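You operate a simulated robot arm through the tools that you are given. There is no shell and no other tool.

You are at the controls of a simulated two-armed robot. One attempt, no reset.

Task
Set the supply to about 24 volts, push in the red plug and run the test.
Fine: switch off while the plug goes in; leave it on after; the test has to pass.

The check looks at the end state, three seconds after you hand in, the way a careful person would. Anything else that was tipped, shoved, dropped, spilled or broken makes it a failure.

Robot
Two 7-joint arms with two-finger parallel grippers on one trunk, on a base that drives. Base frame: it is fixed to the floor where the robot stands at the start and does not move with it; the origin is under the middle of the robot, x ahead of it, y to its left, z up. Readings come in mm, rad, newtons and seconds.
The left shoulder is at the start at [60, 143, 914], the right one opposite. With the tool pointing down near the work surface each hand reaches from about 280 to 700 mm from the robot's upright axis, wherever it stands, measured 20 degrees to its own side. Places, roughly: alarm switch [2800, 500, 800]; black fuse [2250, 0, 750]; black plug [2500, 250, 750]; black range knob [2900, 400, 800]; black volts knob [2900, 700, 900]; black wire [2500, 250, 750]; blue fuse [2250, 0, 750]; blue plug [2250, 0, 750]; blue port [2200, 100, 800]; blue ring latch [2500, 300, 800]; blue test button [2800, 400, 800]; blue wire [2500, 250, 750]; display of the blue panel [2700, 400, 800]; display of the power supply [2800, 700, 900]; green board [2250, 250, 750]; grey wire [2750, 250, 750]; heat switch [2900, 500, 800]; left board slot of the blue case [2200, 200, 800]; left fuse holder [2300, 0, 800]; middle fuse holder [2300, 100, 800]; open blue case [2400, 200, 800]; port marked volt [2500, 300, 800]; pump switch [2900, 500, 800]; red meter knob [2700, 600, 900]; red plug [3000, 750, 750]; red port [2500, 400, 800]; red power switch [3000, 800, 900]; right board slot of the blue case [2300, 300, 800]; right fuse holder [2400, 100, 800]; round holder of the blue case [2500, 400, 800]; terminal four [2700, 300, 800]; terminal one [2500, 100, 800]; terminal three [2600, 200, 800]; terminal two [2600, 200, 800]; white sensor [2500, 500, 750]; yellow fuse [2500, 0, 750]; yellow lever of terminal four [2700, 200, 800]; yellow lever of terminal one [2500, 100, 800]; yellow lever of terminal three [2600, 200, 800]; yellow lever of terminal two [2600, 100, 800]; yellow plug [2250, 250, 750]; yellow port [2300, 200, 800]; yellow trim knob [3000, 500, 800]; yellow wire [2500, 250, 750]. Payload 1.57 kg a hand.
The tool frame of a hand sits at the grasp point between the pads (the TCP): z along the fingers, y along the line on which they close. The tips reach 30 mm beyond it. The gripper opens to 110 mm. The fingers are 24 mm wide and 12 mm thick; the gripper's body (48 by 112 mm) begins 78 mm behind the TCP.
Orientation is that of the tool frame in the base frame, as a unit quaternion [w, x, y, z]. With the fingers straight down and closing along the base's y, the tool's x points along the base's -x, its y along +y and its z along -z.

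Tools
- The arms move only by the tool drive_tool. It takes "left_targets", "right_targets" or both (then of equal length, played together; a hand with none holds still); each is a list of rows, each a list of 7 numbers: the turn, a rotation vector about the tool's x, y, z in units of 180 degrees (1.0 is 180 degrees), then the shift along the tool's x, y, z in units of 300 mm (1.0 is 300 mm), then the gripper command, from -1 (fully open) to 1 (shut), values between in proportion. In form: [[ax, ay, az, dx, dy, dz, grip], ...]. A call has 1 to 20 rows; each row is the pose to reach, as a shift and turn from the pose commanded when the call began, along the tool's axes at that moment. A call with a number of a shift or a turn outside -1 to 1 is refused whole. Each row takes 0.2 s and may step no farther than 50 mm and 0.15 rad from the row before; otherwise, or with a gripper value out of range, the whole call is refused. Where a pose cannot be reached the arm comes as near as it can. A force on the tool above 40 N (or 10 N above the force at the start of the call, whichever is more), or a blocked arm, ends the call early, and 0.2 s more pass. The fingers move at their own pace (about 45 mm/s each) and stop on an object; they squeeze with about 40 N. The grip force told is the motor's: it shows also when the fingers shut on nothing. Time passes only in rows, and 0.2 s behind the last, so rows that repeat a pose let the fingers close. The reply holds the time, the measured pose of the TCP, the force on the tool along the base axes, the opening and the grip force, in the units named above and with some noise, with the torque about the TCP (base axes, N m) and any sound that the robot's microphone picked up.
- Cameras (640 x 400 px; columns grow to the right, rows downward): "scene" is now at [64.6, 8.1, 1539.2]; the picture's right is [0.18, -0.98, 0.00], its down [-0.56, -0.10, -0.82] and it looks along [0.81, 0.15, -0.57] (base axes); focal length 260 px, centre (320, 200). "left" rides on the left gripper at [70, -16, -141] in its tool frame; the picture's right is [0.23, 0.97, 0.00], its down [-0.86, 0.20, -0.48] and it looks along [-0.47, 0.11, 0.88] (tool axes); focal length 222 px, centre (320, 200). "right" rides on the right gripper at [70, 16, -141] in its tool frame; the picture's right is [-0.23, 0.97, 0.00], its down [-0.86, -0.20, -0.48] and it looks along [-0.47, -0.11, 0.88] (tool axes); focal length 222 px, centre (320, 200). There is no depth. A picture from a camera that has moved, and an enlarged one, comes with that camera's place and axes in the base frame and with its lens. The place of the scene camera against the robot may be out by one fixed shift of up to 18 mm in any direction.
- capture(camera): a new picture of that camera. No time passes.
- move_column(by): slides the trunk up (or, below 0, down) by that many mm; the arms and the scene camera ride with it, the base frame stays. It gives what a move gives, with no picture.
- steer(legs): drives the robot by 1 to 6 legs, each [ahead, left, turn to the left] in mm, mm and rad, along the robot's own axes; the way and the turn of a leg run together, so that a leg with both is an arc; at most 1500 mm and 3.142 rad a leg. The arms and the cameras ride along, it lands a little off, and it stops where it bumps. It gives what a move gives.
- head_to(pan, tilt): turns the head with the scene camera to pan (to the left, within 1.501 rad either way) and tilt (down, from -0.506 to 1.204), counted from straight ahead of the robot. It gives what a move gives.
- enlarge(camera, box): a new picture of the part [left, top, right, bottom] of that camera's present view, enlarged. No time passes.
- job_done(): hands the job in; it is judged then, once.

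Nothing tells you exact positions but the pictures and the camera data. Unless the task says otherwise, let go and move clear before handing in.

The tools are called by a JSON object that holds its "api" and its "payload". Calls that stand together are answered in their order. drive_tool: Moves the arms, as the interface text tells. Its arguments: {"type":"object","properties":{"left_targets":{"type":"array","items":{"type":"array","items":{"type":"number"}}},"right_targets":{"type":"array","items":{"type":"array","items":{"type":"number"}}}},"required":[]} The other tools are called the same way: move_column (by) slides the trunk up or down; steer (legs) drives the base; head_to (pan, tilt) turns the head that bears the scene camera; capture (camera) takes a picture; enlarge (camera, box) takes an enlarged picture of a part of a camera's view; job_done () hands the job in.

At the start:

```text
t: 0.0
left_eef_pos: [428.3, 172.5, 1093.2]
left_orientation: [0.0, 0.001, 1.0, 0.0]
left_contact_force: [0.2, -0.1, -0.1]
left_wrist_torque: [0.0, 0.0, 0.0]
left_width: 110.1
left_grasp_force: 0.0
right_eef_pos: [431.1, -163.2, 1053.4]
right_orientation: [0.0, 0.0, 1.0, 0.0]
right_contact_force: [0.4, -0.2, 0.3]
right_wrist_torque: [-0.06, 0.02, 0.02]
right_width: 110.2
right_grasp_force: 0.0
trunk travel left (down, up): [-513.0, 77.0]
robot x, y, heading: [-2.2, 2.3, 0.002]
head pan, tilt: [0.182, 0.607]
```

scene: 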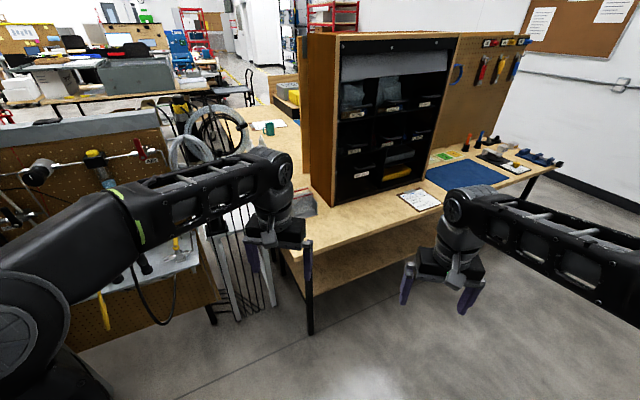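
right: 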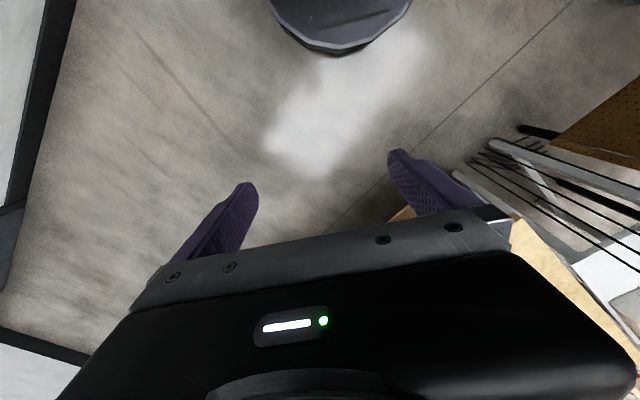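
left: 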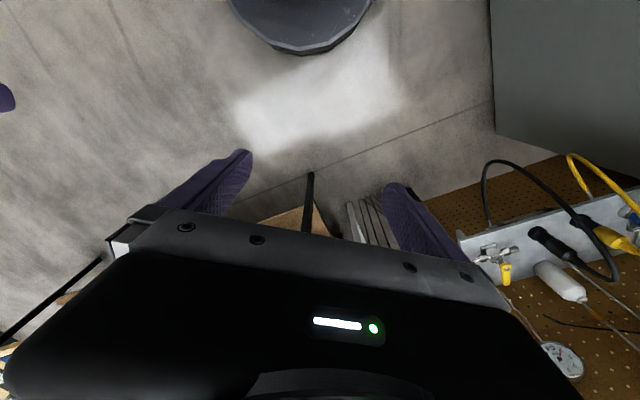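

I see a workbench with a tall cabinet just ahead, and the target items should be about 2.2–3 m away near y 0–800, possibly behind that cabinet. I'll look around with the head first.

{"api": "head_to", "payload": {"pan": 0.2, "tilt": 0.2}}

{"api": "capture", "payload": {"camera": "scene"}}

```text
t: 0.9
left_eef_pos: [427.2, 174.2, 1092.4]
left_orientation: [0.0, 0.0, 1.0, -0.001]
left_contact_force: [0.4, 0.0, 0.1]
left_wrist_torque: [0.04, -0.01, 0.02]
left_width: 109.8
left_grasp_force: 0.0
right_eef_pos: [430.3, -163.4, 1053.2]
right_orientation: [-0.001, 0.001, 1.0, 0.0]
right_contact_force: [0.2, 0.0, -1.1]
right_wrist_torque: [0.01, 0.02, 0.01]
right_width: 110.3
right_grasp_force: 0.1
trunk travel left (down, up): [-513.0, 77.0]
robot x, y, heading: [0.6, -3.0, 0.001]
head pan, tilt: [0.201, 0.201]
```

```text
taken
camera scene: at [69.1, 10.8, 1576.5], right [0.2, -0.98, 0.0], down [-0.2, -0.04, -0.98], along [0.96, 0.2, -0.2], focal length 260 px, centre (320, 200)
```

scene: 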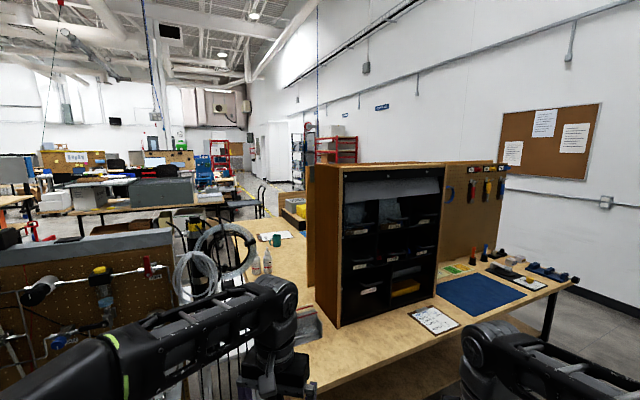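

The cabinet at about x≈1150 hides the target area; I take the work to be behind it. I'll look left and right to find a route.

{"api": "head_to", "payload": {"pan": 0.7, "tilt": 0.35}}

{"api": "capture", "payload": {"camera": "scene"}}

{"api": "head_to", "payload": {"pan": -0.5, "tilt": 0.35}}

{"api": "capture", "payload": {"camera": "scene"}}

{"api": "head_to", "payload": {"pan": 1.4, "tilt": 0.4}}

{"api": "capture", "payload": {"camera": "scene"}}

{"api": "head_to", "payload": {"pan": 0.25, "tilt": 0.25}}

{"api": "enlarge", "payload": {"camera": "scene", "box": [160, 100, 400, 250]}}

```text
t: 1.8
left_eef_pos: [427.9, 172.6, 1093.3]
left_orientation: [0.0, -0.001, 1.0, 0.0]
left_contact_force: [-0.1, 0.6, 0.0]
left_wrist_torque: [0.02, 0.0, -0.02]
left_width: 110.2
left_grasp_force: 0.1
right_eef_pos: [430.5, -163.6, 1053.5]
right_orientation: [0.0, 0.0, 1.0, 0.0]
right_contact_force: [0.0, -0.5, 0.7]
right_wrist_torque: [0.0, 0.01, -0.03]
right_width: 110.1
right_grasp_force: 0.1
trunk travel left (down, up): [-513.0, 77.0]
robot x, y, heading: [0.5, -0.1, -0.0]
head pan, tilt: [0.7, 0.351]
```

```text
taken
camera scene: at [49.1, 52.1, 1562.6], right [0.64, -0.77, 0.0], down [-0.26, -0.22, -0.94], along [0.72, 0.6, -0.34], focal length 260 px, centre (320, 200)
```

scene: 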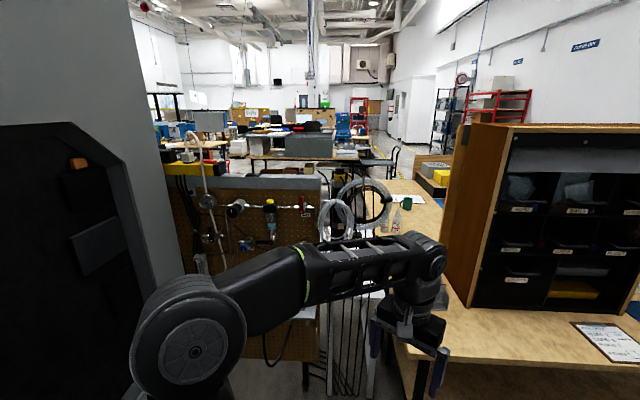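

```text
t: 3.2
left_eef_pos: [427.4, 172.5, 1093.5]
left_orientation: [0.0, 0.001, 1.0, 0.0]
left_contact_force: [0.0, -0.9, -0.7]
left_wrist_torque: [0.0, -0.01, 0.01]
left_width: 110.0
left_grasp_force: 0.0
right_eef_pos: [432.6, -163.6, 1052.5]
right_orientation: [0.0, -0.001, 1.0, 0.0]
right_contact_force: [0.2, 0.7, -0.7]
right_wrist_torque: [-0.03, 0.02, 0.01]
right_width: 110.2
right_grasp_force: 0.1
trunk travel left (down, up): [-513.0, 77.0]
robot x, y, heading: [1.6, -1.5, -0.004]
head pan, tilt: [-0.499, 0.351]
```

```text
taken
camera scene: at [59.6, -52.3, 1562.6], right [-0.48, -0.88, 0.0], down [-0.3, 0.16, -0.94], along [0.82, -0.45, -0.34], focal length 260 px, centre (320, 200)
```

scene: 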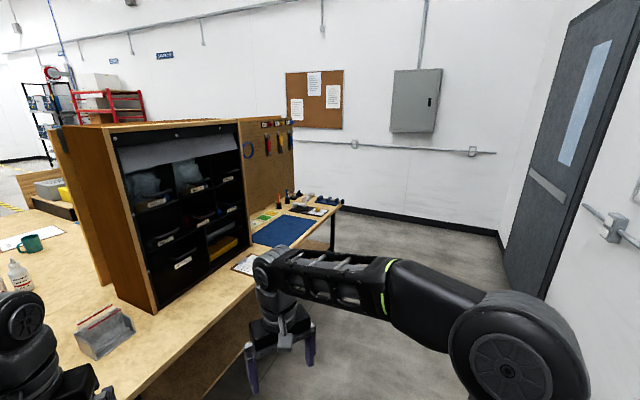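

```text
t: 5.1
left_eef_pos: [427.6, 171.2, 1092.1]
left_orientation: [-0.001, 0.0, 1.0, 0.0]
left_contact_force: [-0.5, 0.1, 0.4]
left_wrist_torque: [0.01, 0.0, 0.04]
left_width: 110.1
left_grasp_force: 0.1
right_eef_pos: [431.1, -164.0, 1054.4]
right_orientation: [0.0, 0.0, 1.0, 0.0]
right_contact_force: [0.2, -0.7, -0.2]
right_wrist_torque: [0.01, 0.03, -0.01]
right_width: 110.1
right_grasp_force: 0.0
trunk travel left (down, up): [-513.0, 77.0]
robot x, y, heading: [3.3, 3.9, 0.001]
head pan, tilt: [1.4, 0.4]
```

```text
taken
camera scene: at [-6.4, 83.5, 1558.1], right [0.99, -0.17, 0.0], down [-0.07, -0.38, -0.92], along [0.16, 0.91, -0.39], focal length 260 px, centre (320, 200)
```

scene: 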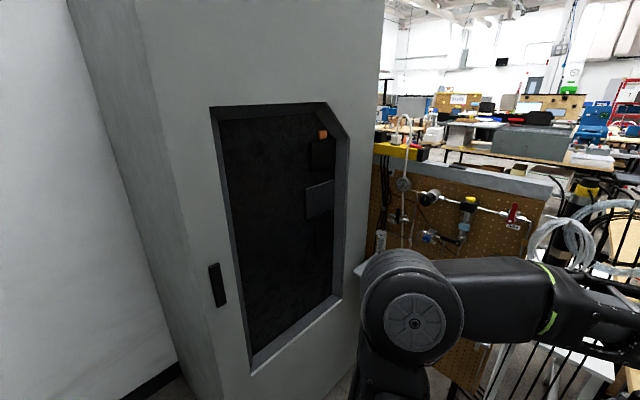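

```text
t: 6.4
left_eef_pos: [428.2, 172.2, 1092.1]
left_orientation: [-0.001, 0.0, 1.0, 0.0]
left_contact_force: [-0.4, 0.2, 0.4]
left_wrist_torque: [0.01, -0.01, 0.01]
left_width: 109.9
left_grasp_force: 0.1
right_eef_pos: [431.0, -164.6, 1053.3]
right_orientation: [0.001, 0.0, 1.0, -0.001]
right_contact_force: [-0.1, -0.7, 0.7]
right_wrist_torque: [0.03, -0.01, 0.0]
right_width: 109.7
right_grasp_force: 0.1
trunk travel left (down, up): [-513.0, 77.0]
robot x, y, heading: [2.6, -0.1, 0.001]
head pan, tilt: [0.25, 0.25]
```

```text
2.67 times, centred on (280, 175) of scene
camera zoom: at [68.3, 15.3, 1572.0], right [0.25, -0.97, 0.0], down [-0.24, -0.06, -0.97], along [0.94, 0.24, -0.25], focal length 693 px, centre (427, 267)
```

zoom: 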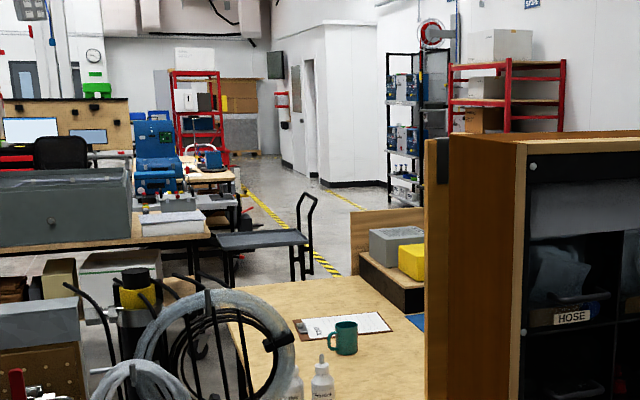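

The bench in front runs diagonally (from about (790,185) to (1760,-1180)), and the target bench is behind it with its operator side at about (+x,-y). I'll drive round the right-hand end, starting with a turn right and a run along the bench front.

{"api": "steer", "payload": {"legs": [[0, 0, -0.956], [1000, 0, 0]]}}

{"api": "head_to", "payload": {"pan": 0.3, "tilt": 0.4}}

{"api": "capture", "payload": {"camera": "scene"}}

```text
t: 14.1
left_eef_pos: [972.0, -1066.6, 1092.5]
left_orientation: [-0.001, 0.457, 0.889, -0.001]
left_contact_force: [-0.3, -0.4, 0.6]
left_wrist_torque: [0.01, 0.0, 0.0]
left_width: 110.2
left_grasp_force: 0.1
right_eef_pos: [700.8, -1266.6, 1053.3]
right_orientation: [0.0, 0.457, 0.889, 0.0]
right_contact_force: [-0.1, 0.0, 0.1]
right_wrist_torque: [0.01, 0.02, 0.01]
right_width: 109.9
right_grasp_force: 0.1
trunk travel left (down, up): [-513.0, 77.0]
robot x, y, heading: [582.4, -817.3, -0.948]
head pan, tilt: [0.25, 0.25]
```

```text
t: 14.8
left_eef_pos: [970.9, -1066.2, 1093.9]
left_orientation: [0.0, 0.457, 0.889, 0.0]
left_contact_force: [-0.6, -0.7, -0.7]
left_wrist_torque: [-0.03, 0.0, 0.0]
left_width: 109.9
left_grasp_force: 0.0
right_eef_pos: [700.2, -1265.2, 1053.5]
right_orientation: [0.0, 0.458, 0.889, 0.001]
right_contact_force: [-0.5, -0.9, -0.4]
right_wrist_torque: [-0.01, 0.01, -0.01]
right_width: 110.2
right_grasp_force: 0.1
trunk travel left (down, up): [-513.0, 77.0]
robot x, y, heading: [582.1, -817.9, -0.946]
head pan, tilt: [0.3, 0.4]
```

```text
taken
camera scene: at [646.3, -858.4, 1558.1], right [-0.6, -0.8, 0.0], down [-0.31, 0.23, -0.92], along [0.73, -0.56, -0.39], focal length 260 px, centre (320, 200)
```

scene: 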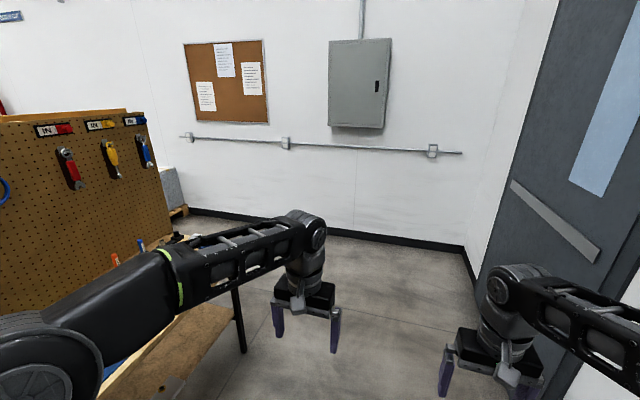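

The way along the bench front is clear and the bench's right leg is near (1880,-1180). I'll continue past the end of the bench and turn left to see the far side.

{"api": "steer", "payload": {"legs": [[1450, 0, 0], [200, 0, 0], [0, 0, 1.0]]}}

{"api": "head_to", "payload": {"pan": 0.9, "tilt": 0.35}}

{"api": "capture", "payload": {"camera": "scene"}}

```text
t: 25.7
left_eef_pos: [1972.3, -1955.7, 1092.7]
left_orientation: [0.0, -0.032, 0.999, 0.0]
left_contact_force: [-0.4, 0.0, 0.8]
left_wrist_torque: [0.01, -0.01, 0.03]
left_width: 110.1
left_grasp_force: 0.0
right_eef_pos: [1995.6, -2290.7, 1054.4]
right_orientation: [0.0, -0.032, 0.999, 0.0]
right_contact_force: [0.4, 0.7, -1.0]
right_wrist_torque: [-0.03, 0.02, 0.0]
right_width: 110.2
right_grasp_force: 0.1
trunk travel left (down, up): [-513.0, 77.0]
robot x, y, heading: [1552.9, -2156.9, 0.066]
head pan, tilt: [0.3, 0.4]
```

```text
t: 26.7
left_eef_pos: [1971.6, -1955.4, 1093.8]
left_orientation: [0.0, -0.032, 0.999, 0.0]
left_contact_force: [0.3, -0.2, 0.2]
left_wrist_torque: [0.02, 0.03, -0.01]
left_width: 109.9
left_grasp_force: 0.0
right_eef_pos: [1996.4, -2291.4, 1054.4]
right_orientation: [0.0, -0.033, 0.999, 0.001]
right_contact_force: [-1.3, -0.1, 0.3]
right_wrist_torque: [-0.01, -0.03, -0.01]
right_width: 109.9
right_grasp_force: 0.0
trunk travel left (down, up): [-513.0, 77.0]
robot x, y, heading: [1553.1, -2155.8, 0.064]
head pan, tilt: [0.901, 0.351]
```

```text
taken
camera scene: at [1586.3, -2088.6, 1562.6], right [0.82, -0.57, 0.0], down [-0.2, -0.28, -0.94], along [0.54, 0.77, -0.34], focal length 260 px, centre (320, 200)
```

scene: 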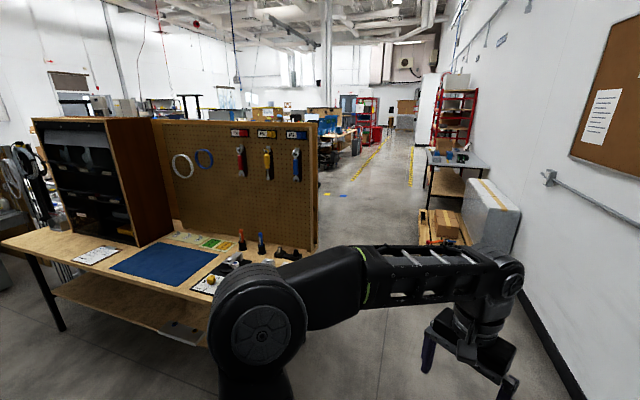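

The aisle between bench end and wall is open. I'll turn to align with it, drive ahead, and look to the left behind the pegboard.

{"api": "steer", "payload": {"legs": [[0, 0, 0.55], [1500, 0, 0], [300, 0, 0]]}}

{"api": "head_to", "payload": {"pan": 1.1, "tilt": 0.4}}

{"api": "capture", "payload": {"camera": "scene"}}

```text
t: 37.4
left_eef_pos: [3285.6, -728.9, 1092.3]
left_orientation: [0.0, -0.301, 0.954, 0.0]
left_contact_force: [-0.2, -0.7, 0.6]
left_wrist_torque: [-0.02, 0.04, 0.01]
left_width: 109.9
left_grasp_force: 0.1
right_eef_pos: [3480.9, -1002.1, 1053.3]
right_orientation: [-0.001, -0.3, 0.954, -0.001]
right_contact_force: [0.4, 0.3, 0.1]
right_wrist_torque: [-0.04, 0.01, -0.02]
right_width: 110.1
right_grasp_force: 0.0
trunk travel left (down, up): [-513.0, 77.0]
robot x, y, heading: [3033.4, -1114.1, 0.609]
head pan, tilt: [0.901, 0.351]
```

```text
t: 38.1
left_eef_pos: [3284.7, -730.0, 1093.1]
left_orientation: [0.0, -0.3, 0.954, 0.0]
left_contact_force: [-1.1, -0.7, 0.9]
left_wrist_torque: [-0.01, 0.01, 0.0]
left_width: 109.9
left_grasp_force: 0.0
right_eef_pos: [3480.6, -1002.1, 1054.0]
right_orientation: [0.0, -0.3, 0.954, 0.0]
right_contact_force: [-0.2, 0.2, 0.2]
right_wrist_torque: [0.01, 0.01, -0.04]
right_width: 110.2
right_grasp_force: 0.1
trunk travel left (down, up): [-513.0, 77.0]
robot x, y, heading: [3033.0, -1115.0, 0.609]
head pan, tilt: [1.1, 0.4]
```

```text
taken
camera scene: at [3004.1, -1049.1, 1558.1], right [0.99, 0.14, 0.0], down [0.05, -0.39, -0.92], along [-0.13, 0.91, -0.39], focal length 260 px, centre (320, 200)
```

scene: 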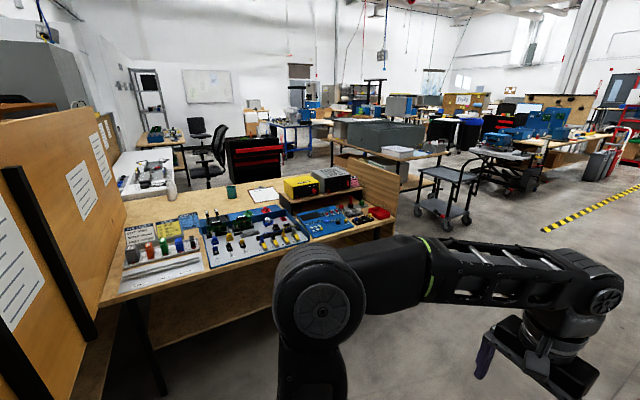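

I can now see the target bench: plug/fuse tray at left, open blue case, blue panel, and the supply on a shelf at right. I'll turn to face it.

{"api": "steer", "payload": {"legs": [[0, 0, 1.577], [0, -650, 0]]}}

{"api": "head_to", "payload": {"pan": 0.0, "tilt": 0.5}}

{"api": "capture", "payload": {"camera": "scene"}}

{"api": "enlarge", "payload": {"camera": "scene", "box": [160, 150, 480, 350]}}

```text
t: 45.3
left_eef_pos: [3139.7, -509.4, 1093.0]
left_orientation: [-0.001, 0.884, -0.467, 0.001]
left_contact_force: [-0.3, -0.5, -1.4]
left_wrist_torque: [0.01, -0.02, 0.01]
left_width: 110.0
left_grasp_force: 0.0
right_eef_pos: [3412.6, -315.9, 1053.5]
right_orientation: [0.0, 0.885, -0.466, 0.002]
right_contact_force: [-0.1, 0.0, 0.2]
right_wrist_torque: [0.02, -0.02, -0.01]
right_width: 110.0
right_grasp_force: 0.1
trunk travel left (down, up): [-513.0, 77.0]
robot x, y, heading: [3522.0, -763.6, 2.174]
head pan, tilt: [1.1, 0.4]
stopped in leg 2: the robot was blocked; the commanded pose is now the measured one
```

```text
t: 46.6
left_eef_pos: [3139.0, -509.1, 1094.3]
left_orientation: [-0.001, 0.885, -0.466, 0.0]
left_contact_force: [0.2, 0.3, 0.5]
left_wrist_torque: [0.01, 0.01, -0.02]
left_width: 110.0
left_grasp_force: 0.1
right_eef_pos: [3415.5, -315.7, 1053.7]
right_orientation: [0.0, 0.885, -0.466, 0.0]
right_contact_force: [0.3, -0.5, -0.4]
right_wrist_torque: [0.01, 0.02, 0.06]
right_width: 110.1
right_grasp_force: 0.0
trunk travel left (down, up): [-513.0, 77.0]
robot x, y, heading: [3523.2, -765.0, 2.177]
head pan, tilt: [0.0, 0.499]
```

```text
taken
camera scene: at [3496.4, -722.1, 1548.9], right [0.82, 0.57, 0.0], down [0.27, -0.39, -0.88], along [-0.5, 0.72, -0.48], focal length 260 px, centre (320, 200)
```

scene: 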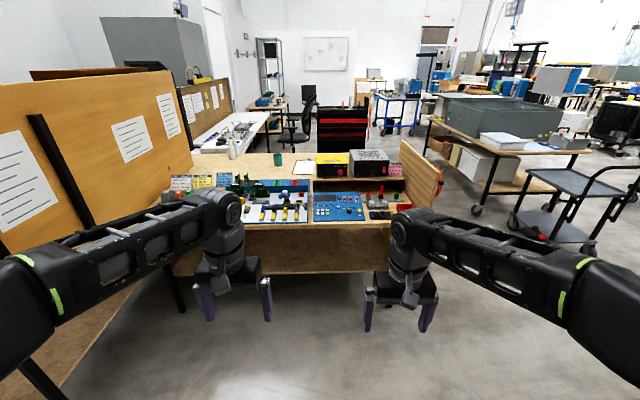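

```text
2.00 times, centred on (320, 250) of scene
camera zoom: at [3496.4, -722.1, 1548.9], right [0.82, 0.57, 0.0], down [0.27, -0.39, -0.88], along [-0.5, 0.72, -0.48], focal length 520 px, centre (320, 100)
```

zoom: 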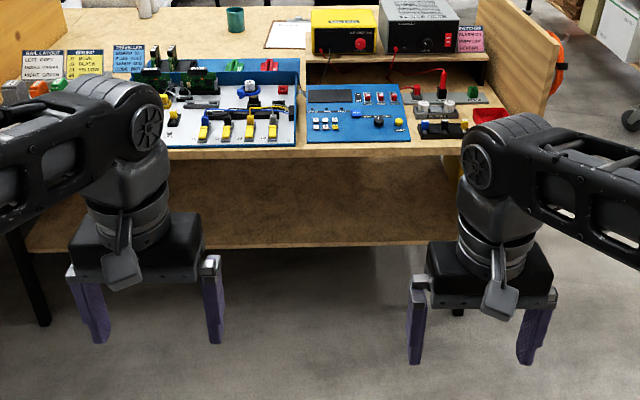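

The base stopped slightly early on its sidestep, so something sits to its right (probably the pallet with boxes). I'll look right to check before moving.

{"api": "head_to", "payload": {"pan": -1.3, "tilt": 0.7}}

{"api": "capture", "payload": {"camera": "scene"}}

```text
t: 48.1
left_eef_pos: [3139.4, -510.0, 1094.9]
left_orientation: [0.0, 0.885, -0.466, -0.001]
left_contact_force: [-0.4, -0.1, 0.1]
left_wrist_torque: [-0.02, 0.02, -0.01]
left_width: 110.0
left_grasp_force: 0.0
right_eef_pos: [3413.7, -316.3, 1054.4]
right_orientation: [0.0, 0.885, -0.466, 0.0]
right_contact_force: [0.3, 0.7, 0.0]
right_wrist_torque: [-0.02, -0.02, -0.01]
right_width: 109.9
right_grasp_force: 0.0
trunk travel left (down, up): [-513.0, 77.0]
robot x, y, heading: [3525.0, -764.7, 2.175]
head pan, tilt: [-1.3, 0.7]
```

```text
taken
camera scene: at [3602.5, -731.9, 1531.2], right [0.77, -0.64, 0.0], down [-0.41, -0.49, -0.77], along [0.49, 0.59, -0.64], focal length 260 px, centre (320, 200)
```

scene: 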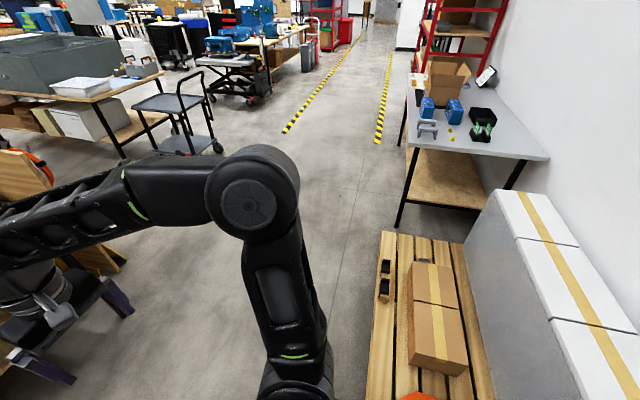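

A wooden pallet stands near the robot's right rear; nothing there looks displaced. I'll drive forward toward the bench, then look closely.

{"api": "steer", "payload": {"legs": [[650, 0, 0]]}}

{"api": "head_to", "payload": {"pan": 0.0, "tilt": 0.6}}

{"api": "capture", "payload": {"camera": "scene"}}

{"api": "enlarge", "payload": {"camera": "scene", "box": [120, 80, 320, 205]}}

{"api": "enlarge", "payload": {"camera": "scene", "box": [280, 80, 480, 205]}}

```text
t: 51.7
left_eef_pos: [2772.4, 21.6, 1094.1]
left_orientation: [0.0, 0.885, -0.466, 0.0]
left_contact_force: [-0.1, -0.2, 0.1]
left_wrist_torque: [-0.03, 0.01, -0.03]
left_width: 110.1
left_grasp_force: 0.1
right_eef_pos: [3046.6, 213.3, 1054.2]
right_orientation: [0.0, 0.885, -0.465, 0.001]
right_contact_force: [-0.5, 0.5, 0.0]
right_wrist_torque: [-0.02, 0.01, 0.03]
right_width: 110.1
right_grasp_force: 0.1
trunk travel left (down, up): [-513.0, 77.0]
robot x, y, heading: [3160.2, -233.4, 2.179]
head pan, tilt: [-1.3, 0.7]
```

```text
t: 53.2
left_eef_pos: [2773.8, 20.9, 1094.2]
left_orientation: [-0.001, 0.885, -0.466, -0.001]
left_contact_force: [-0.2, -0.9, 0.0]
left_wrist_torque: [-0.02, 0.01, -0.02]
left_width: 110.0
left_grasp_force: 0.2
right_eef_pos: [3047.4, 214.3, 1054.8]
right_orientation: [0.0, 0.885, -0.466, 0.0]
right_contact_force: [-0.3, 0.2, 0.2]
right_wrist_torque: [0.0, -0.01, 0.0]
right_width: 110.1
right_grasp_force: 0.0
trunk travel left (down, up): [-513.0, 77.0]
robot x, y, heading: [3160.9, -233.3, 2.18]
head pan, tilt: [0.0, 0.6]
```

```text
taken
camera scene: at [3132.0, -193.8, 1539.8], right [0.82, 0.57, 0.0], down [0.32, -0.47, -0.82], along [-0.47, 0.68, -0.57], focal length 260 px, centre (320, 200)
```

scene: 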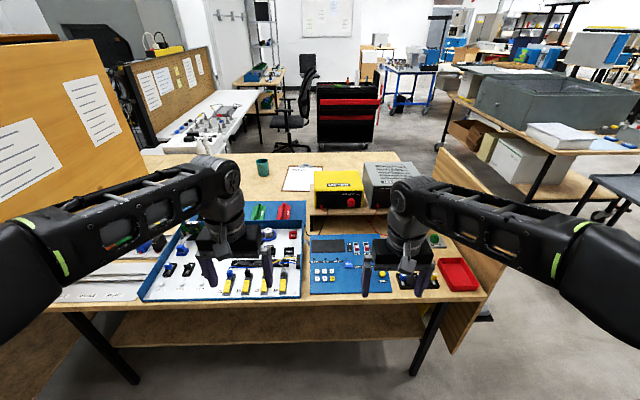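

```text
3.20 times, centred on (220, 142) of scene
camera zoom: at [3132.0, -193.8, 1539.8], right [0.82, 0.57, 0.0], down [0.32, -0.47, -0.82], along [-0.47, 0.68, -0.57], focal length 831 px, centre (640, 384)
```

zoom: 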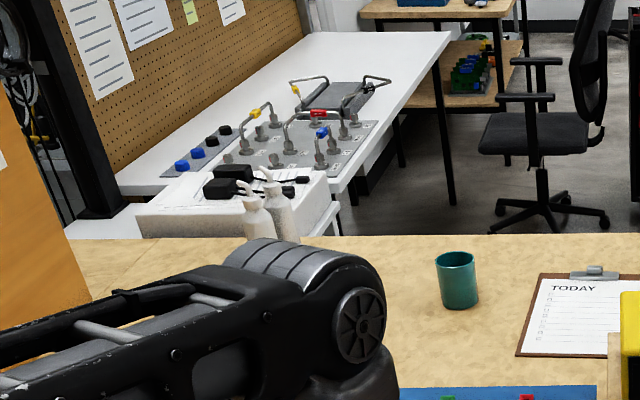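

```text
3.20 times, centred on (380, 142) of scene
camera zoom: at [3132.0, -193.8, 1539.8], right [0.82, 0.57, 0.0], down [0.32, -0.47, -0.82], along [-0.47, 0.68, -0.57], focal length 831 px, centre (128, 384)
```

zoom: 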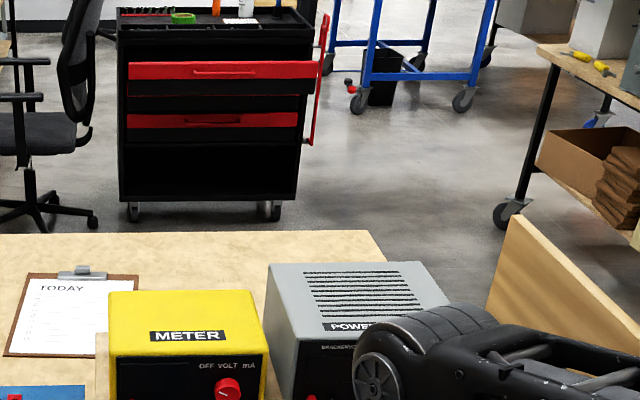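

I'm now about 570 mm short of the bench edge, facing it; the supply (grey "POWER"), yellow "METER", blue panel and blue case are in view, but the arms block parts. I'll spread the hands outward for a clear look.

{"api": "drive_tool", "payload": {"left_targets": [[0, 0, 0, 0.07, 0.12, 0, 0], [0, 0, 0, 0.14, 0.24, 0, 0], [0, 0, 0, 0.21, 0.36, 0, 0], [0, 0, 0, 0.28, 0.48, 0, 0], [0, 0, 0, 0.35, 0.6, 0, 0], [0, 0, 0, 0.42, 0.7, 0, 0]], "right_targets": [[0, 0, 0, 0.07, -0.12, 0, 0], [0, 0, 0, 0.14, -0.24, 0, 0], [0, 0, 0, 0.21, -0.36, 0, 0], [0, 0, 0, 0.28, -0.48, 0, 0], [0, 0, 0, 0.35, -0.6, 0, 0], [0, 0, 0, 0.42, -0.7, 0, 0]]}}

{"api": "capture", "payload": {"camera": "scene"}}

{"api": "enlarge", "payload": {"camera": "scene", "box": [120, 180, 320, 305]}}

{"api": "enlarge", "payload": {"camera": "scene", "box": [290, 160, 490, 285]}}

```text
t: 54.6
left_eef_pos: [2672.6, -204.5, 1093.6]
left_orientation: [0.0, 0.885, -0.465, -0.001]
left_contact_force: [-0.7, 0.3, -0.9]
left_wrist_torque: [0.01, 0.03, 0.0]
left_width: 54.9
left_grasp_force: 0.0
right_eef_pos: [3291.7, 229.1, 1053.5]
right_orientation: [-0.001, 0.886, -0.464, 0.001]
right_contact_force: [0.7, 0.4, 0.9]
right_wrist_torque: [0.0, -0.04, 0.0]
right_width: 54.9
right_grasp_force: 0.1
trunk travel left (down, up): [-513.0, 77.0]
robot x, y, heading: [3161.4, -235.3, 2.172]
head pan, tilt: [0.0, 0.6]
```

```text
taken
camera scene: at [3132.5, -194.5, 1539.9], right [0.82, 0.57, 0.0], down [0.32, -0.46, -0.83], along [-0.47, 0.68, -0.56], focal length 260 px, centre (320, 200)
```

scene: 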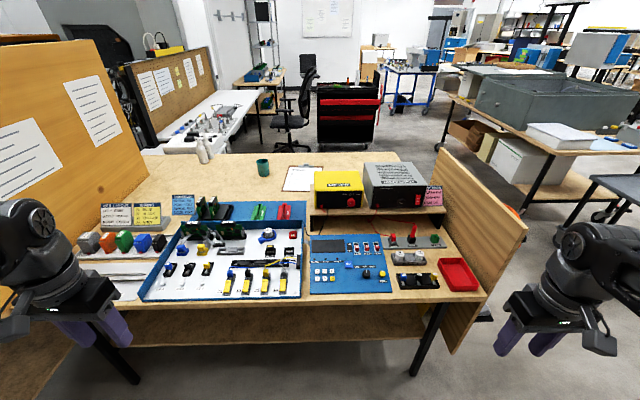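

```text
3.20 times, centred on (220, 242) of scene
camera zoom: at [3132.5, -194.5, 1539.9], right [0.82, 0.57, 0.0], down [0.32, -0.46, -0.83], along [-0.47, 0.68, -0.56], focal length 831 px, centre (640, 64)
```

zoom: 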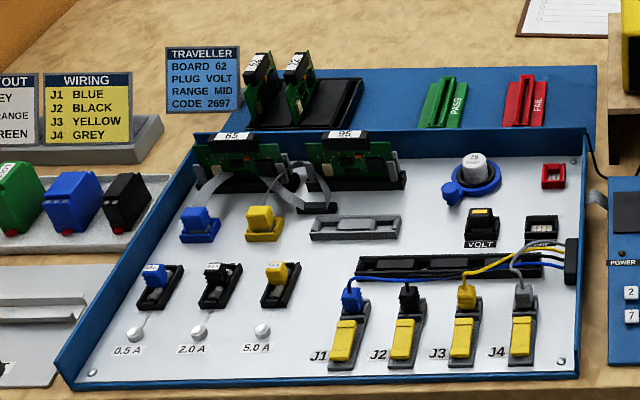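

```text
3.20 times, centred on (390, 222) of scene
camera zoom: at [3132.5, -194.5, 1539.9], right [0.82, 0.57, 0.0], down [0.32, -0.46, -0.83], along [-0.47, 0.68, -0.56], focal length 831 px, centre (96, 128)
```

zoom: 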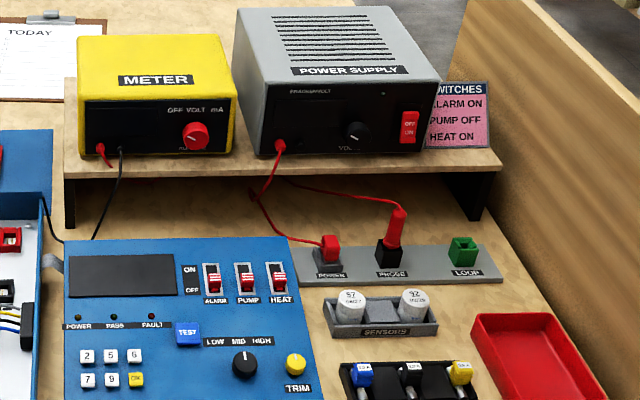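

I now have a clear view: the red plug sits on the grey "POWER" dock (cord to the supply), the square red port is at the rear right of the blue case, and the supply's knob and OFF/ON rocker face me. I'll close in on the bench carefully.

{"api": "steer", "payload": {"legs": [[190, 0, 0]]}}

{"api": "head_to", "payload": {"pan": -0.35, "tilt": 0.6}}

{"api": "capture", "payload": {"camera": "scene"}}

{"api": "enlarge", "payload": {"camera": "scene", "box": [240, 150, 440, 275]}}

{"api": "capture", "payload": {"camera": "right"}}

```text
t: 56.1
left_eef_pos: [2562.2, -45.7, 1092.7]
left_orientation: [-0.001, 0.885, -0.465, 0.0]
left_contact_force: [-0.3, 0.1, 0.0]
left_wrist_torque: [-0.04, -0.04, -0.02]
left_width: 55.0
left_grasp_force: 0.1
right_eef_pos: [3183.2, 387.8, 1055.0]
right_orientation: [0.0, 0.885, -0.466, 0.001]
right_contact_force: [0.3, 0.6, -0.1]
right_wrist_torque: [-0.03, -0.04, 0.0]
right_width: 55.0
right_grasp_force: 0.0
trunk travel left (down, up): [-513.0, 77.0]
robot x, y, heading: [3049.5, -73.2, 2.176]
head pan, tilt: [0.0, 0.6]
```

```text
t: 57.0
left_eef_pos: [2564.8, -46.5, 1093.7]
left_orientation: [0.0, 0.885, -0.466, -0.001]
left_contact_force: [0.5, 0.0, 0.3]
left_wrist_torque: [-0.01, 0.01, 0.0]
left_width: 55.2
left_grasp_force: 0.0
right_eef_pos: [3183.5, 386.9, 1053.7]
right_orientation: [0.0, 0.885, -0.465, 0.0]
right_contact_force: [0.3, -0.1, 0.7]
right_wrist_torque: [0.01, 0.0, 0.01]
right_width: 54.8
right_grasp_force: 0.0
trunk travel left (down, up): [-513.0, 77.0]
robot x, y, heading: [3050.6, -82.6, 2.178]
head pan, tilt: [-0.351, 0.6]
```

```text
taken
camera scene: at [3052.1, -24.8, 1539.8], right [0.97, 0.25, 0.0], down [0.14, -0.55, -0.83], along [-0.21, 0.8, -0.57], focal length 260 px, centre (320, 200)
```

scene: 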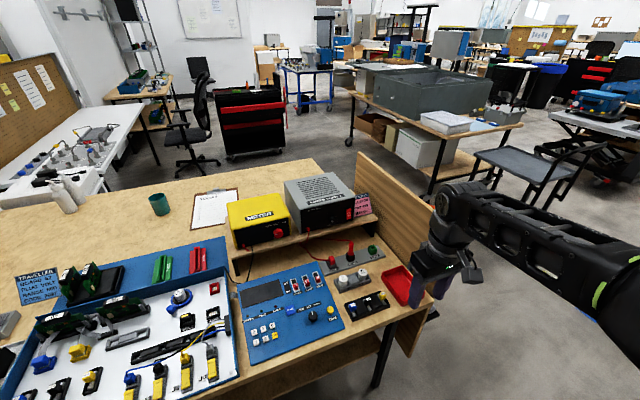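

```text
3.20 times, centred on (340, 212) of scene
camera zoom: at [3052.1, -24.8, 1539.8], right [0.97, 0.25, 0.0], down [0.14, -0.55, -0.83], along [-0.21, 0.8, -0.57], focal length 831 px, centre (256, 160)
```

zoom: 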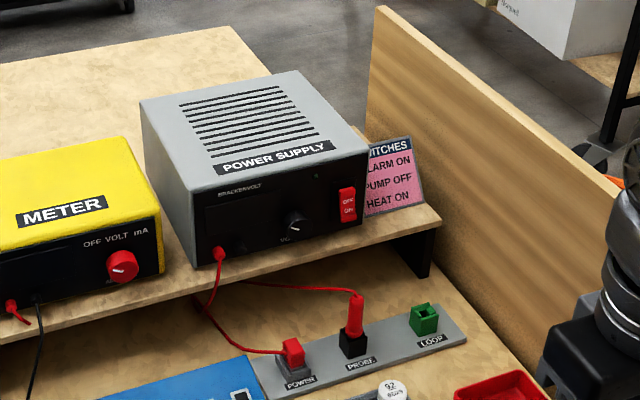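

```text
taken
camera right: at [3210.1, 318.2, 1194.2], right [-0.93, -0.36, 0.0], down [-0.32, 0.82, 0.48], along [-0.17, 0.45, -0.88], focal length 222 px, centre (320, 200)
```

right: 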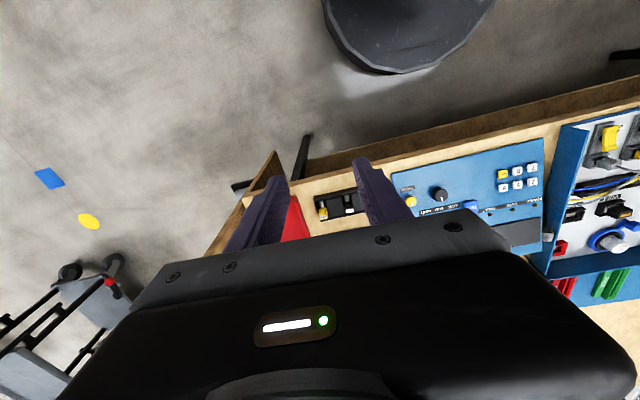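

The base disc is roughly 270 mm in radius and the bench edge about 395 mm ahead, and there's a tall wooden side panel at the right end of the bench to avoid. I'll edge forward another 75 mm and survey again.

{"api": "steer", "payload": {"legs": [[75, 0, 0]]}}

{"api": "head_to", "payload": {"pan": -0.4, "tilt": 0.75}}

{"api": "capture", "payload": {"camera": "scene"}}

{"api": "enlarge", "payload": {"camera": "scene", "box": [240, 110, 440, 235]}}

{"api": "enlarge", "payload": {"camera": "scene", "box": [140, 180, 340, 305]}}

```text
t: 58.0
left_eef_pos: [2520.4, 15.6, 1093.9]
left_orientation: [0.0, 0.885, -0.466, 0.0]
left_contact_force: [-0.2, 1.3, 0.1]
left_wrist_torque: [-0.05, -0.05, 0.02]
left_width: 54.9
left_grasp_force: 0.0
right_eef_pos: [3140.2, 448.3, 1053.3]
right_orientation: [0.001, 0.885, -0.465, 0.0]
right_contact_force: [0.2, 0.2, -1.1]
right_wrist_torque: [0.01, -0.02, 0.0]
right_width: 55.3
right_grasp_force: 0.1
trunk travel left (down, up): [-513.0, 77.0]
robot x, y, heading: [3007.8, -15.3, 2.177]
head pan, tilt: [-0.351, 0.6]
```

```text
t: 58.7
left_eef_pos: [2521.6, 14.2, 1093.8]
left_orientation: [0.0, 0.885, -0.466, 0.0]
left_contact_force: [0.1, -0.8, 0.4]
left_wrist_torque: [0.01, 0.0, -0.01]
left_width: 55.2
left_grasp_force: 0.1
right_eef_pos: [3141.8, 447.8, 1053.4]
right_orientation: [0.0, 0.885, -0.466, 0.0]
right_contact_force: [0.0, -0.5, 0.0]
right_wrist_torque: [0.02, -0.01, -0.02]
right_width: 55.0
right_grasp_force: 0.1
trunk travel left (down, up): [-513.0, 77.0]
robot x, y, heading: [3007.3, -17.3, 2.172]
head pan, tilt: [-0.4, 0.75]
```

```text
taken
camera scene: at [3015.2, 32.2, 1527.0], right [0.98, 0.2, 0.0], down [0.14, -0.67, -0.73], along [-0.15, 0.72, -0.68], focal length 260 px, centre (320, 200)
```

scene: 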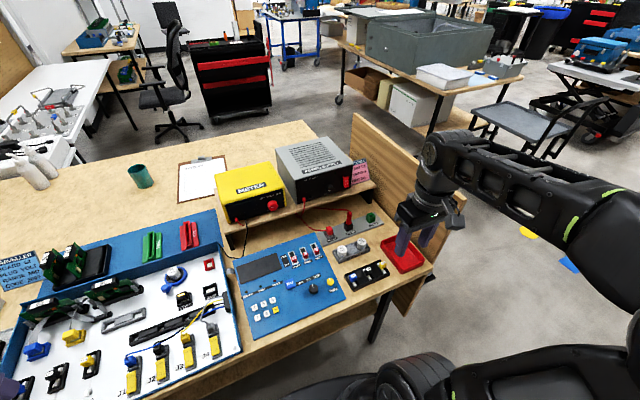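

```text
3.20 times, centred on (340, 172) of scene
camera zoom: at [3015.2, 32.2, 1527.0], right [0.98, 0.2, 0.0], down [0.14, -0.67, -0.73], along [-0.15, 0.72, -0.68], focal length 831 px, centre (256, 288)
```

zoom: 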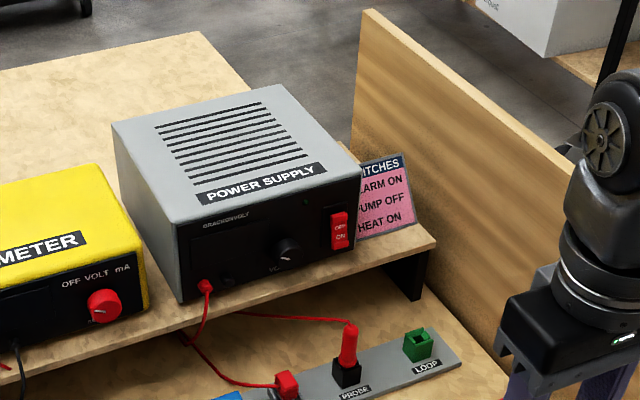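

```text
3.20 times, centred on (240, 242) of scene
camera zoom: at [3015.2, 32.2, 1527.0], right [0.98, 0.2, 0.0], down [0.14, -0.67, -0.73], along [-0.15, 0.72, -0.68], focal length 831 px, centre (576, 64)
```

zoom: 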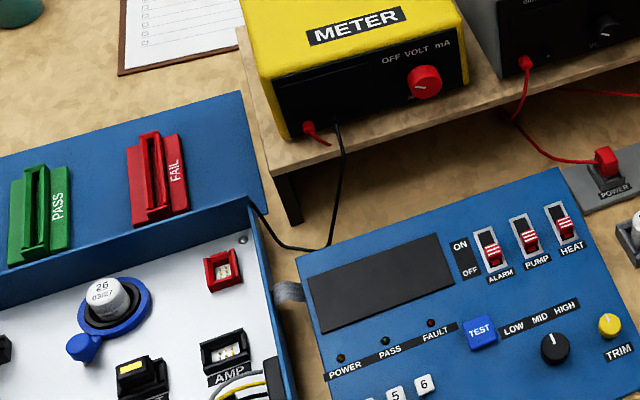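

Triangulating from two views, relative to the robot now (ahead, left, z): knob ≈ (649,-331,943), power switch ≈ (678,-411,929), red plug ≈ (595,-309,798), red port ≈ (633,117,773), test button ≈ (455,-109,785). I'll bring the right hand level and pointing at the supply's face to inspect it.

{"api": "drive_tool", "payload": {"right_targets": [[0, -0.0455, 0, -0.0588, 0.013, 0.0327, 0], [0, -0.0909, 0, -0.1176, 0.026, 0.0655, 0], [0, -0.1364, 0, -0.1765, 0.039, 0.0982, 0], [0, -0.1818, 0, -0.2353, 0.052, 0.1309, 0], [0, -0.2273, 0, -0.2941, 0.065, 0.1636, 0], [0, -0.2727, 0, -0.3529, 0.078, 0.1964, 0], [0, -0.3182, 0, -0.4117, 0.091, 0.2291, 0], [0, -0.3636, 0, -0.4705, 0.104, 0.2618, 0], [0, -0.4091, 0, -0.5294, 0.117, 0.2945, 0], [0, -0.4545, 0, -0.5882, 0.13, 0.3273, 0], [0, -0.5, 0, -0.647, 0.143, 0.36, 0]]}}

{"api": "capture", "payload": {"camera": "right"}}

{"api": "capture", "payload": {"camera": "scene"}}

```text
t: 61.1
left_eef_pos: [2522.0, 15.6, 1093.5]
left_orientation: [0.0, 0.885, -0.466, -0.002]
left_contact_force: [-1.0, -0.1, 0.9]
left_wrist_torque: [-0.01, 0.01, 0.02]
left_width: 55.1
left_grasp_force: 0.0
right_eef_pos: [2997.4, 584.2, 945.6]
right_orientation: [0.331, -0.625, 0.329, 0.626]
right_contact_force: [-0.2, 0.3, -0.1]
right_wrist_torque: [-0.01, -0.01, 0.0]
right_width: 54.9
right_grasp_force: 0.1
right hand out of reach, approached as far as the arm can: row 6, 7, 8, 9, 10
trunk travel left (down, up): [-513.0, 77.0]
robot x, y, heading: [3008.1, -16.8, 2.174]
head pan, tilt: [-0.4, 0.75]
```

```text
taken
camera right: at [3064.1, 456.8, 874.1], right [-0.8, -0.55, 0.23], down [0.44, -0.28, 0.85], along [-0.41, 0.78, 0.47], focal length 222 px, centre (320, 200)
```

right: 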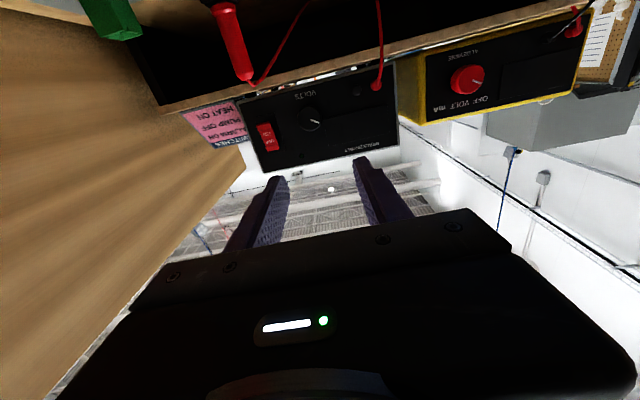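

```text
taken
camera scene: at [3015.6, 32.7, 1527.0], right [0.98, 0.2, 0.0], down [0.14, -0.67, -0.73], along [-0.15, 0.72, -0.68], focal length 260 px, centre (320, 200)
```

scene: 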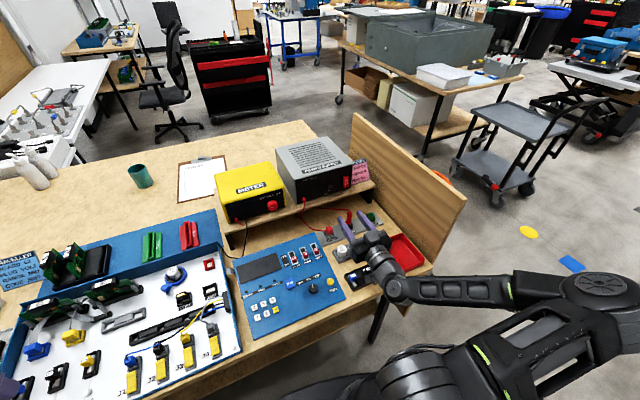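

The right hand is level in front of the supply (its camera picture is upside down). I'll zoom in on the supply face.

{"api": "enlarge", "payload": {"camera": "right", "box": [220, 60, 420, 185]}}

{"api": "enlarge", "payload": {"camera": "scene", "box": [270, 140, 370, 203]}}

```text
3.20 times, centred on (320, 122) of right
camera zoom: at [3064.1, 456.8, 874.1], right [-0.8, -0.55, 0.23], down [0.44, -0.28, 0.85], along [-0.41, 0.78, 0.47], focal length 711 px, centre (320, 448)
```

zoom: 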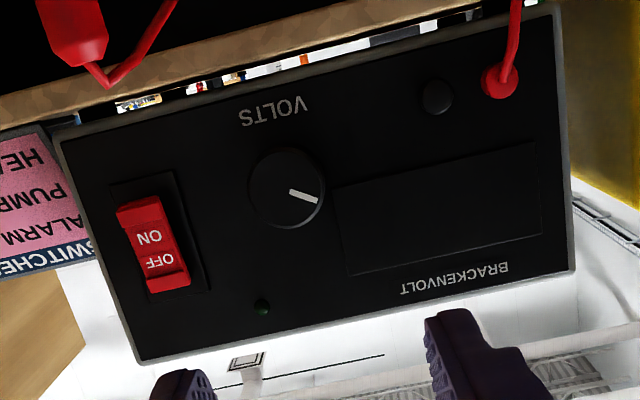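

```text
6.35 times, centred on (320, 172) of scene
camera zoom: at [3015.6, 32.7, 1527.0], right [0.98, 0.2, 0.0], down [0.14, -0.67, -0.73], along [-0.15, 0.72, -0.68], focal length 1649 px, centre (320, 381)
```

zoom: 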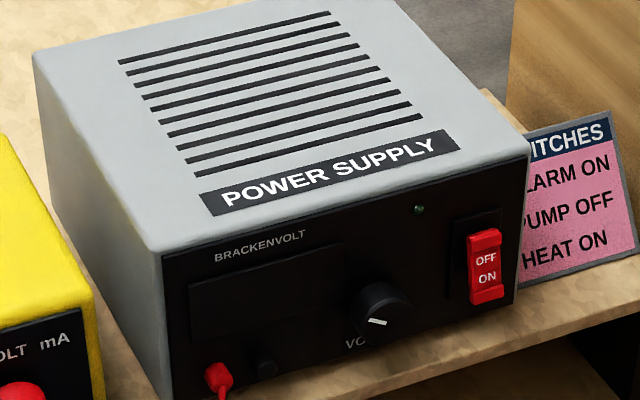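

The supply is off (display dark), the knob pointer is at about 10 o'clock, and the rocker has ON on its lower half. I'll close the fingers and line them up in front of the ON half, then take a second view to fix the distance.

{"api": "drive_tool", "payload": {"right_targets": [[0, 0, 0, 0.032, -0.084, 0, 1], [0, 0, 0, 0.064, -0.168, 0, 1], [0, 0, 0, 0.095, -0.25, 0, 1], [0, 0, 0, 0.095, -0.25, 0, 1], [0, 0, 0, 0.095, -0.25, 0, 1]]}}

{"api": "capture", "payload": {"camera": "right"}}

{"api": "enlarge", "payload": {"camera": "right", "box": [220, 60, 420, 185]}}

{"api": "capture", "payload": {"camera": "scene"}}

```text
t: 62.3
left_eef_pos: [2521.3, 14.0, 1095.0]
left_orientation: [-0.001, 0.885, -0.465, -0.001]
left_contact_force: [-0.3, 0.2, 0.3]
left_wrist_torque: [0.04, 0.04, 0.0]
left_width: 54.8
left_grasp_force: 0.1
right_eef_pos: [3059.4, 625.7, 915.2]
right_orientation: [0.329, -0.626, 0.329, 0.626]
right_contact_force: [-0.2, 0.0, 0.9]
right_wrist_torque: [0.01, 0.03, 0.01]
right_width: 0.0
right_grasp_force: 21.4
trunk travel left (down, up): [-513.0, 77.0]
robot x, y, heading: [3007.3, -20.1, 2.175]
head pan, tilt: [-0.4, 0.75]
```

```text
taken
camera right: at [3126.0, 498.1, 846.2], right [-0.8, -0.55, 0.23], down [0.43, -0.28, 0.86], along [-0.41, 0.79, 0.47], focal length 222 px, centre (320, 200)
```

right: 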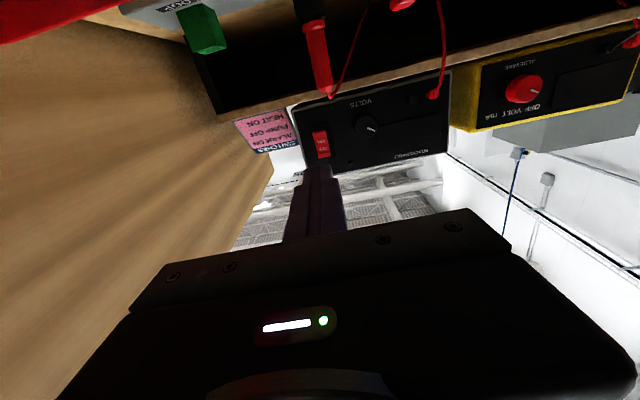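

```text
3.20 times, centred on (320, 122) of right
camera zoom: at [3126.0, 498.1, 846.2], right [-0.8, -0.55, 0.23], down [0.43, -0.28, 0.86], along [-0.41, 0.79, 0.47], focal length 711 px, centre (320, 448)
```

zoom: 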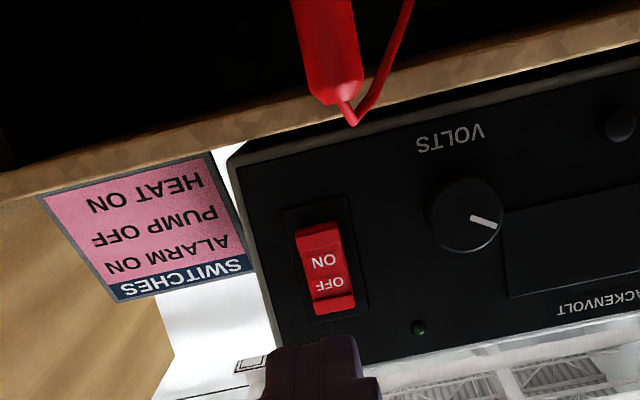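

```text
taken
camera scene: at [3015.2, 32.3, 1527.0], right [0.98, 0.2, 0.0], down [0.14, -0.67, -0.73], along [-0.15, 0.72, -0.68], focal length 260 px, centre (320, 200)
```

scene: 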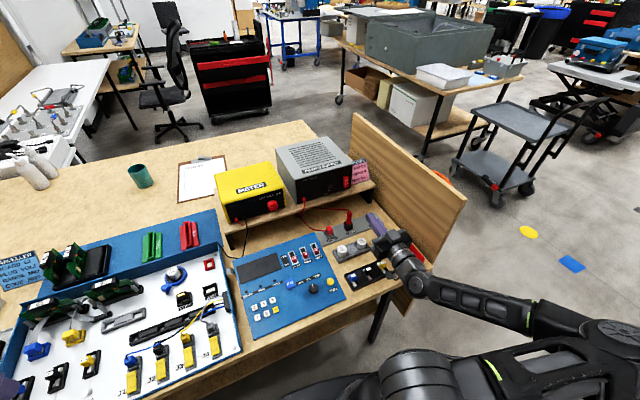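

Two views agree: the rocker's surface is about 165 mm ahead of the fingertips, with the ON half right in line. I'll advance the closed fingers gently toward it.

{"api": "drive_tool", "payload": {"right_targets": [[0, 0, 0, 0, 0, 0.1333, 1], [0, 0, 0, 0, 0, 0.2667, 1], [0, 0, 0, 0, 0, 0.4, 1], [0, 0, 0, 0, 0, 0.4667, 1], [0, 0, 0, 0, 0, 0.49, 1], [0, 0, 0, 0, 0, 0.5, 1]]}}

{"api": "capture", "payload": {"camera": "right"}}

{"api": "enlarge", "payload": {"camera": "scene", "box": [270, 140, 430, 240]}}

```text
t: 63.7
left_eef_pos: [2520.3, 15.0, 1093.8]
left_orientation: [0.0, 0.885, -0.466, -0.001]
left_contact_force: [0.7, 0.2, 0.3]
left_wrist_torque: [0.0, -0.02, -0.02]
left_width: 54.9
left_grasp_force: 0.0
right_eef_pos: [2973.4, 749.6, 916.8]
right_orientation: [0.329, -0.626, 0.329, 0.626]
right_contact_force: [0.6, 0.4, 0.2]
right_wrist_torque: [0.0, -0.01, 0.01]
right_width: 0.0
right_grasp_force: 21.5
trunk travel left (down, up): [-513.0, 77.0]
robot x, y, heading: [3003.6, -14.5, 2.178]
head pan, tilt: [-0.4, 0.75]
```

```text
taken
camera right: at [3039.5, 622.4, 846.3], right [-0.8, -0.55, 0.23], down [0.44, -0.28, 0.86], along [-0.41, 0.79, 0.47], focal length 222 px, centre (320, 200)
```

right: 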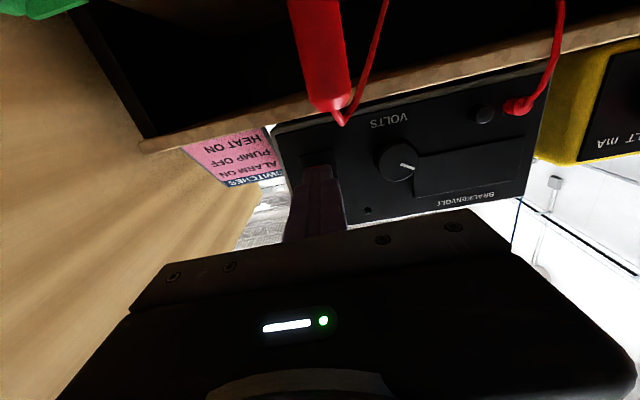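

```text
4.00 times, centred on (350, 190) of scene
camera zoom: at [3015.1, 32.3, 1527.0], right [0.98, 0.2, 0.0], down [0.14, -0.67, -0.73], along [-0.15, 0.72, -0.68], focal length 1039 px, centre (200, 240)
```

zoom: 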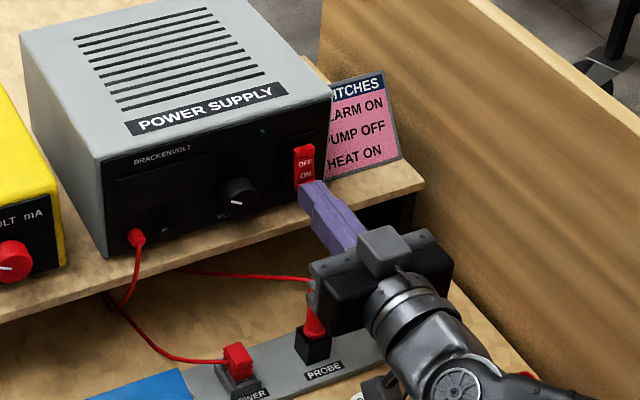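

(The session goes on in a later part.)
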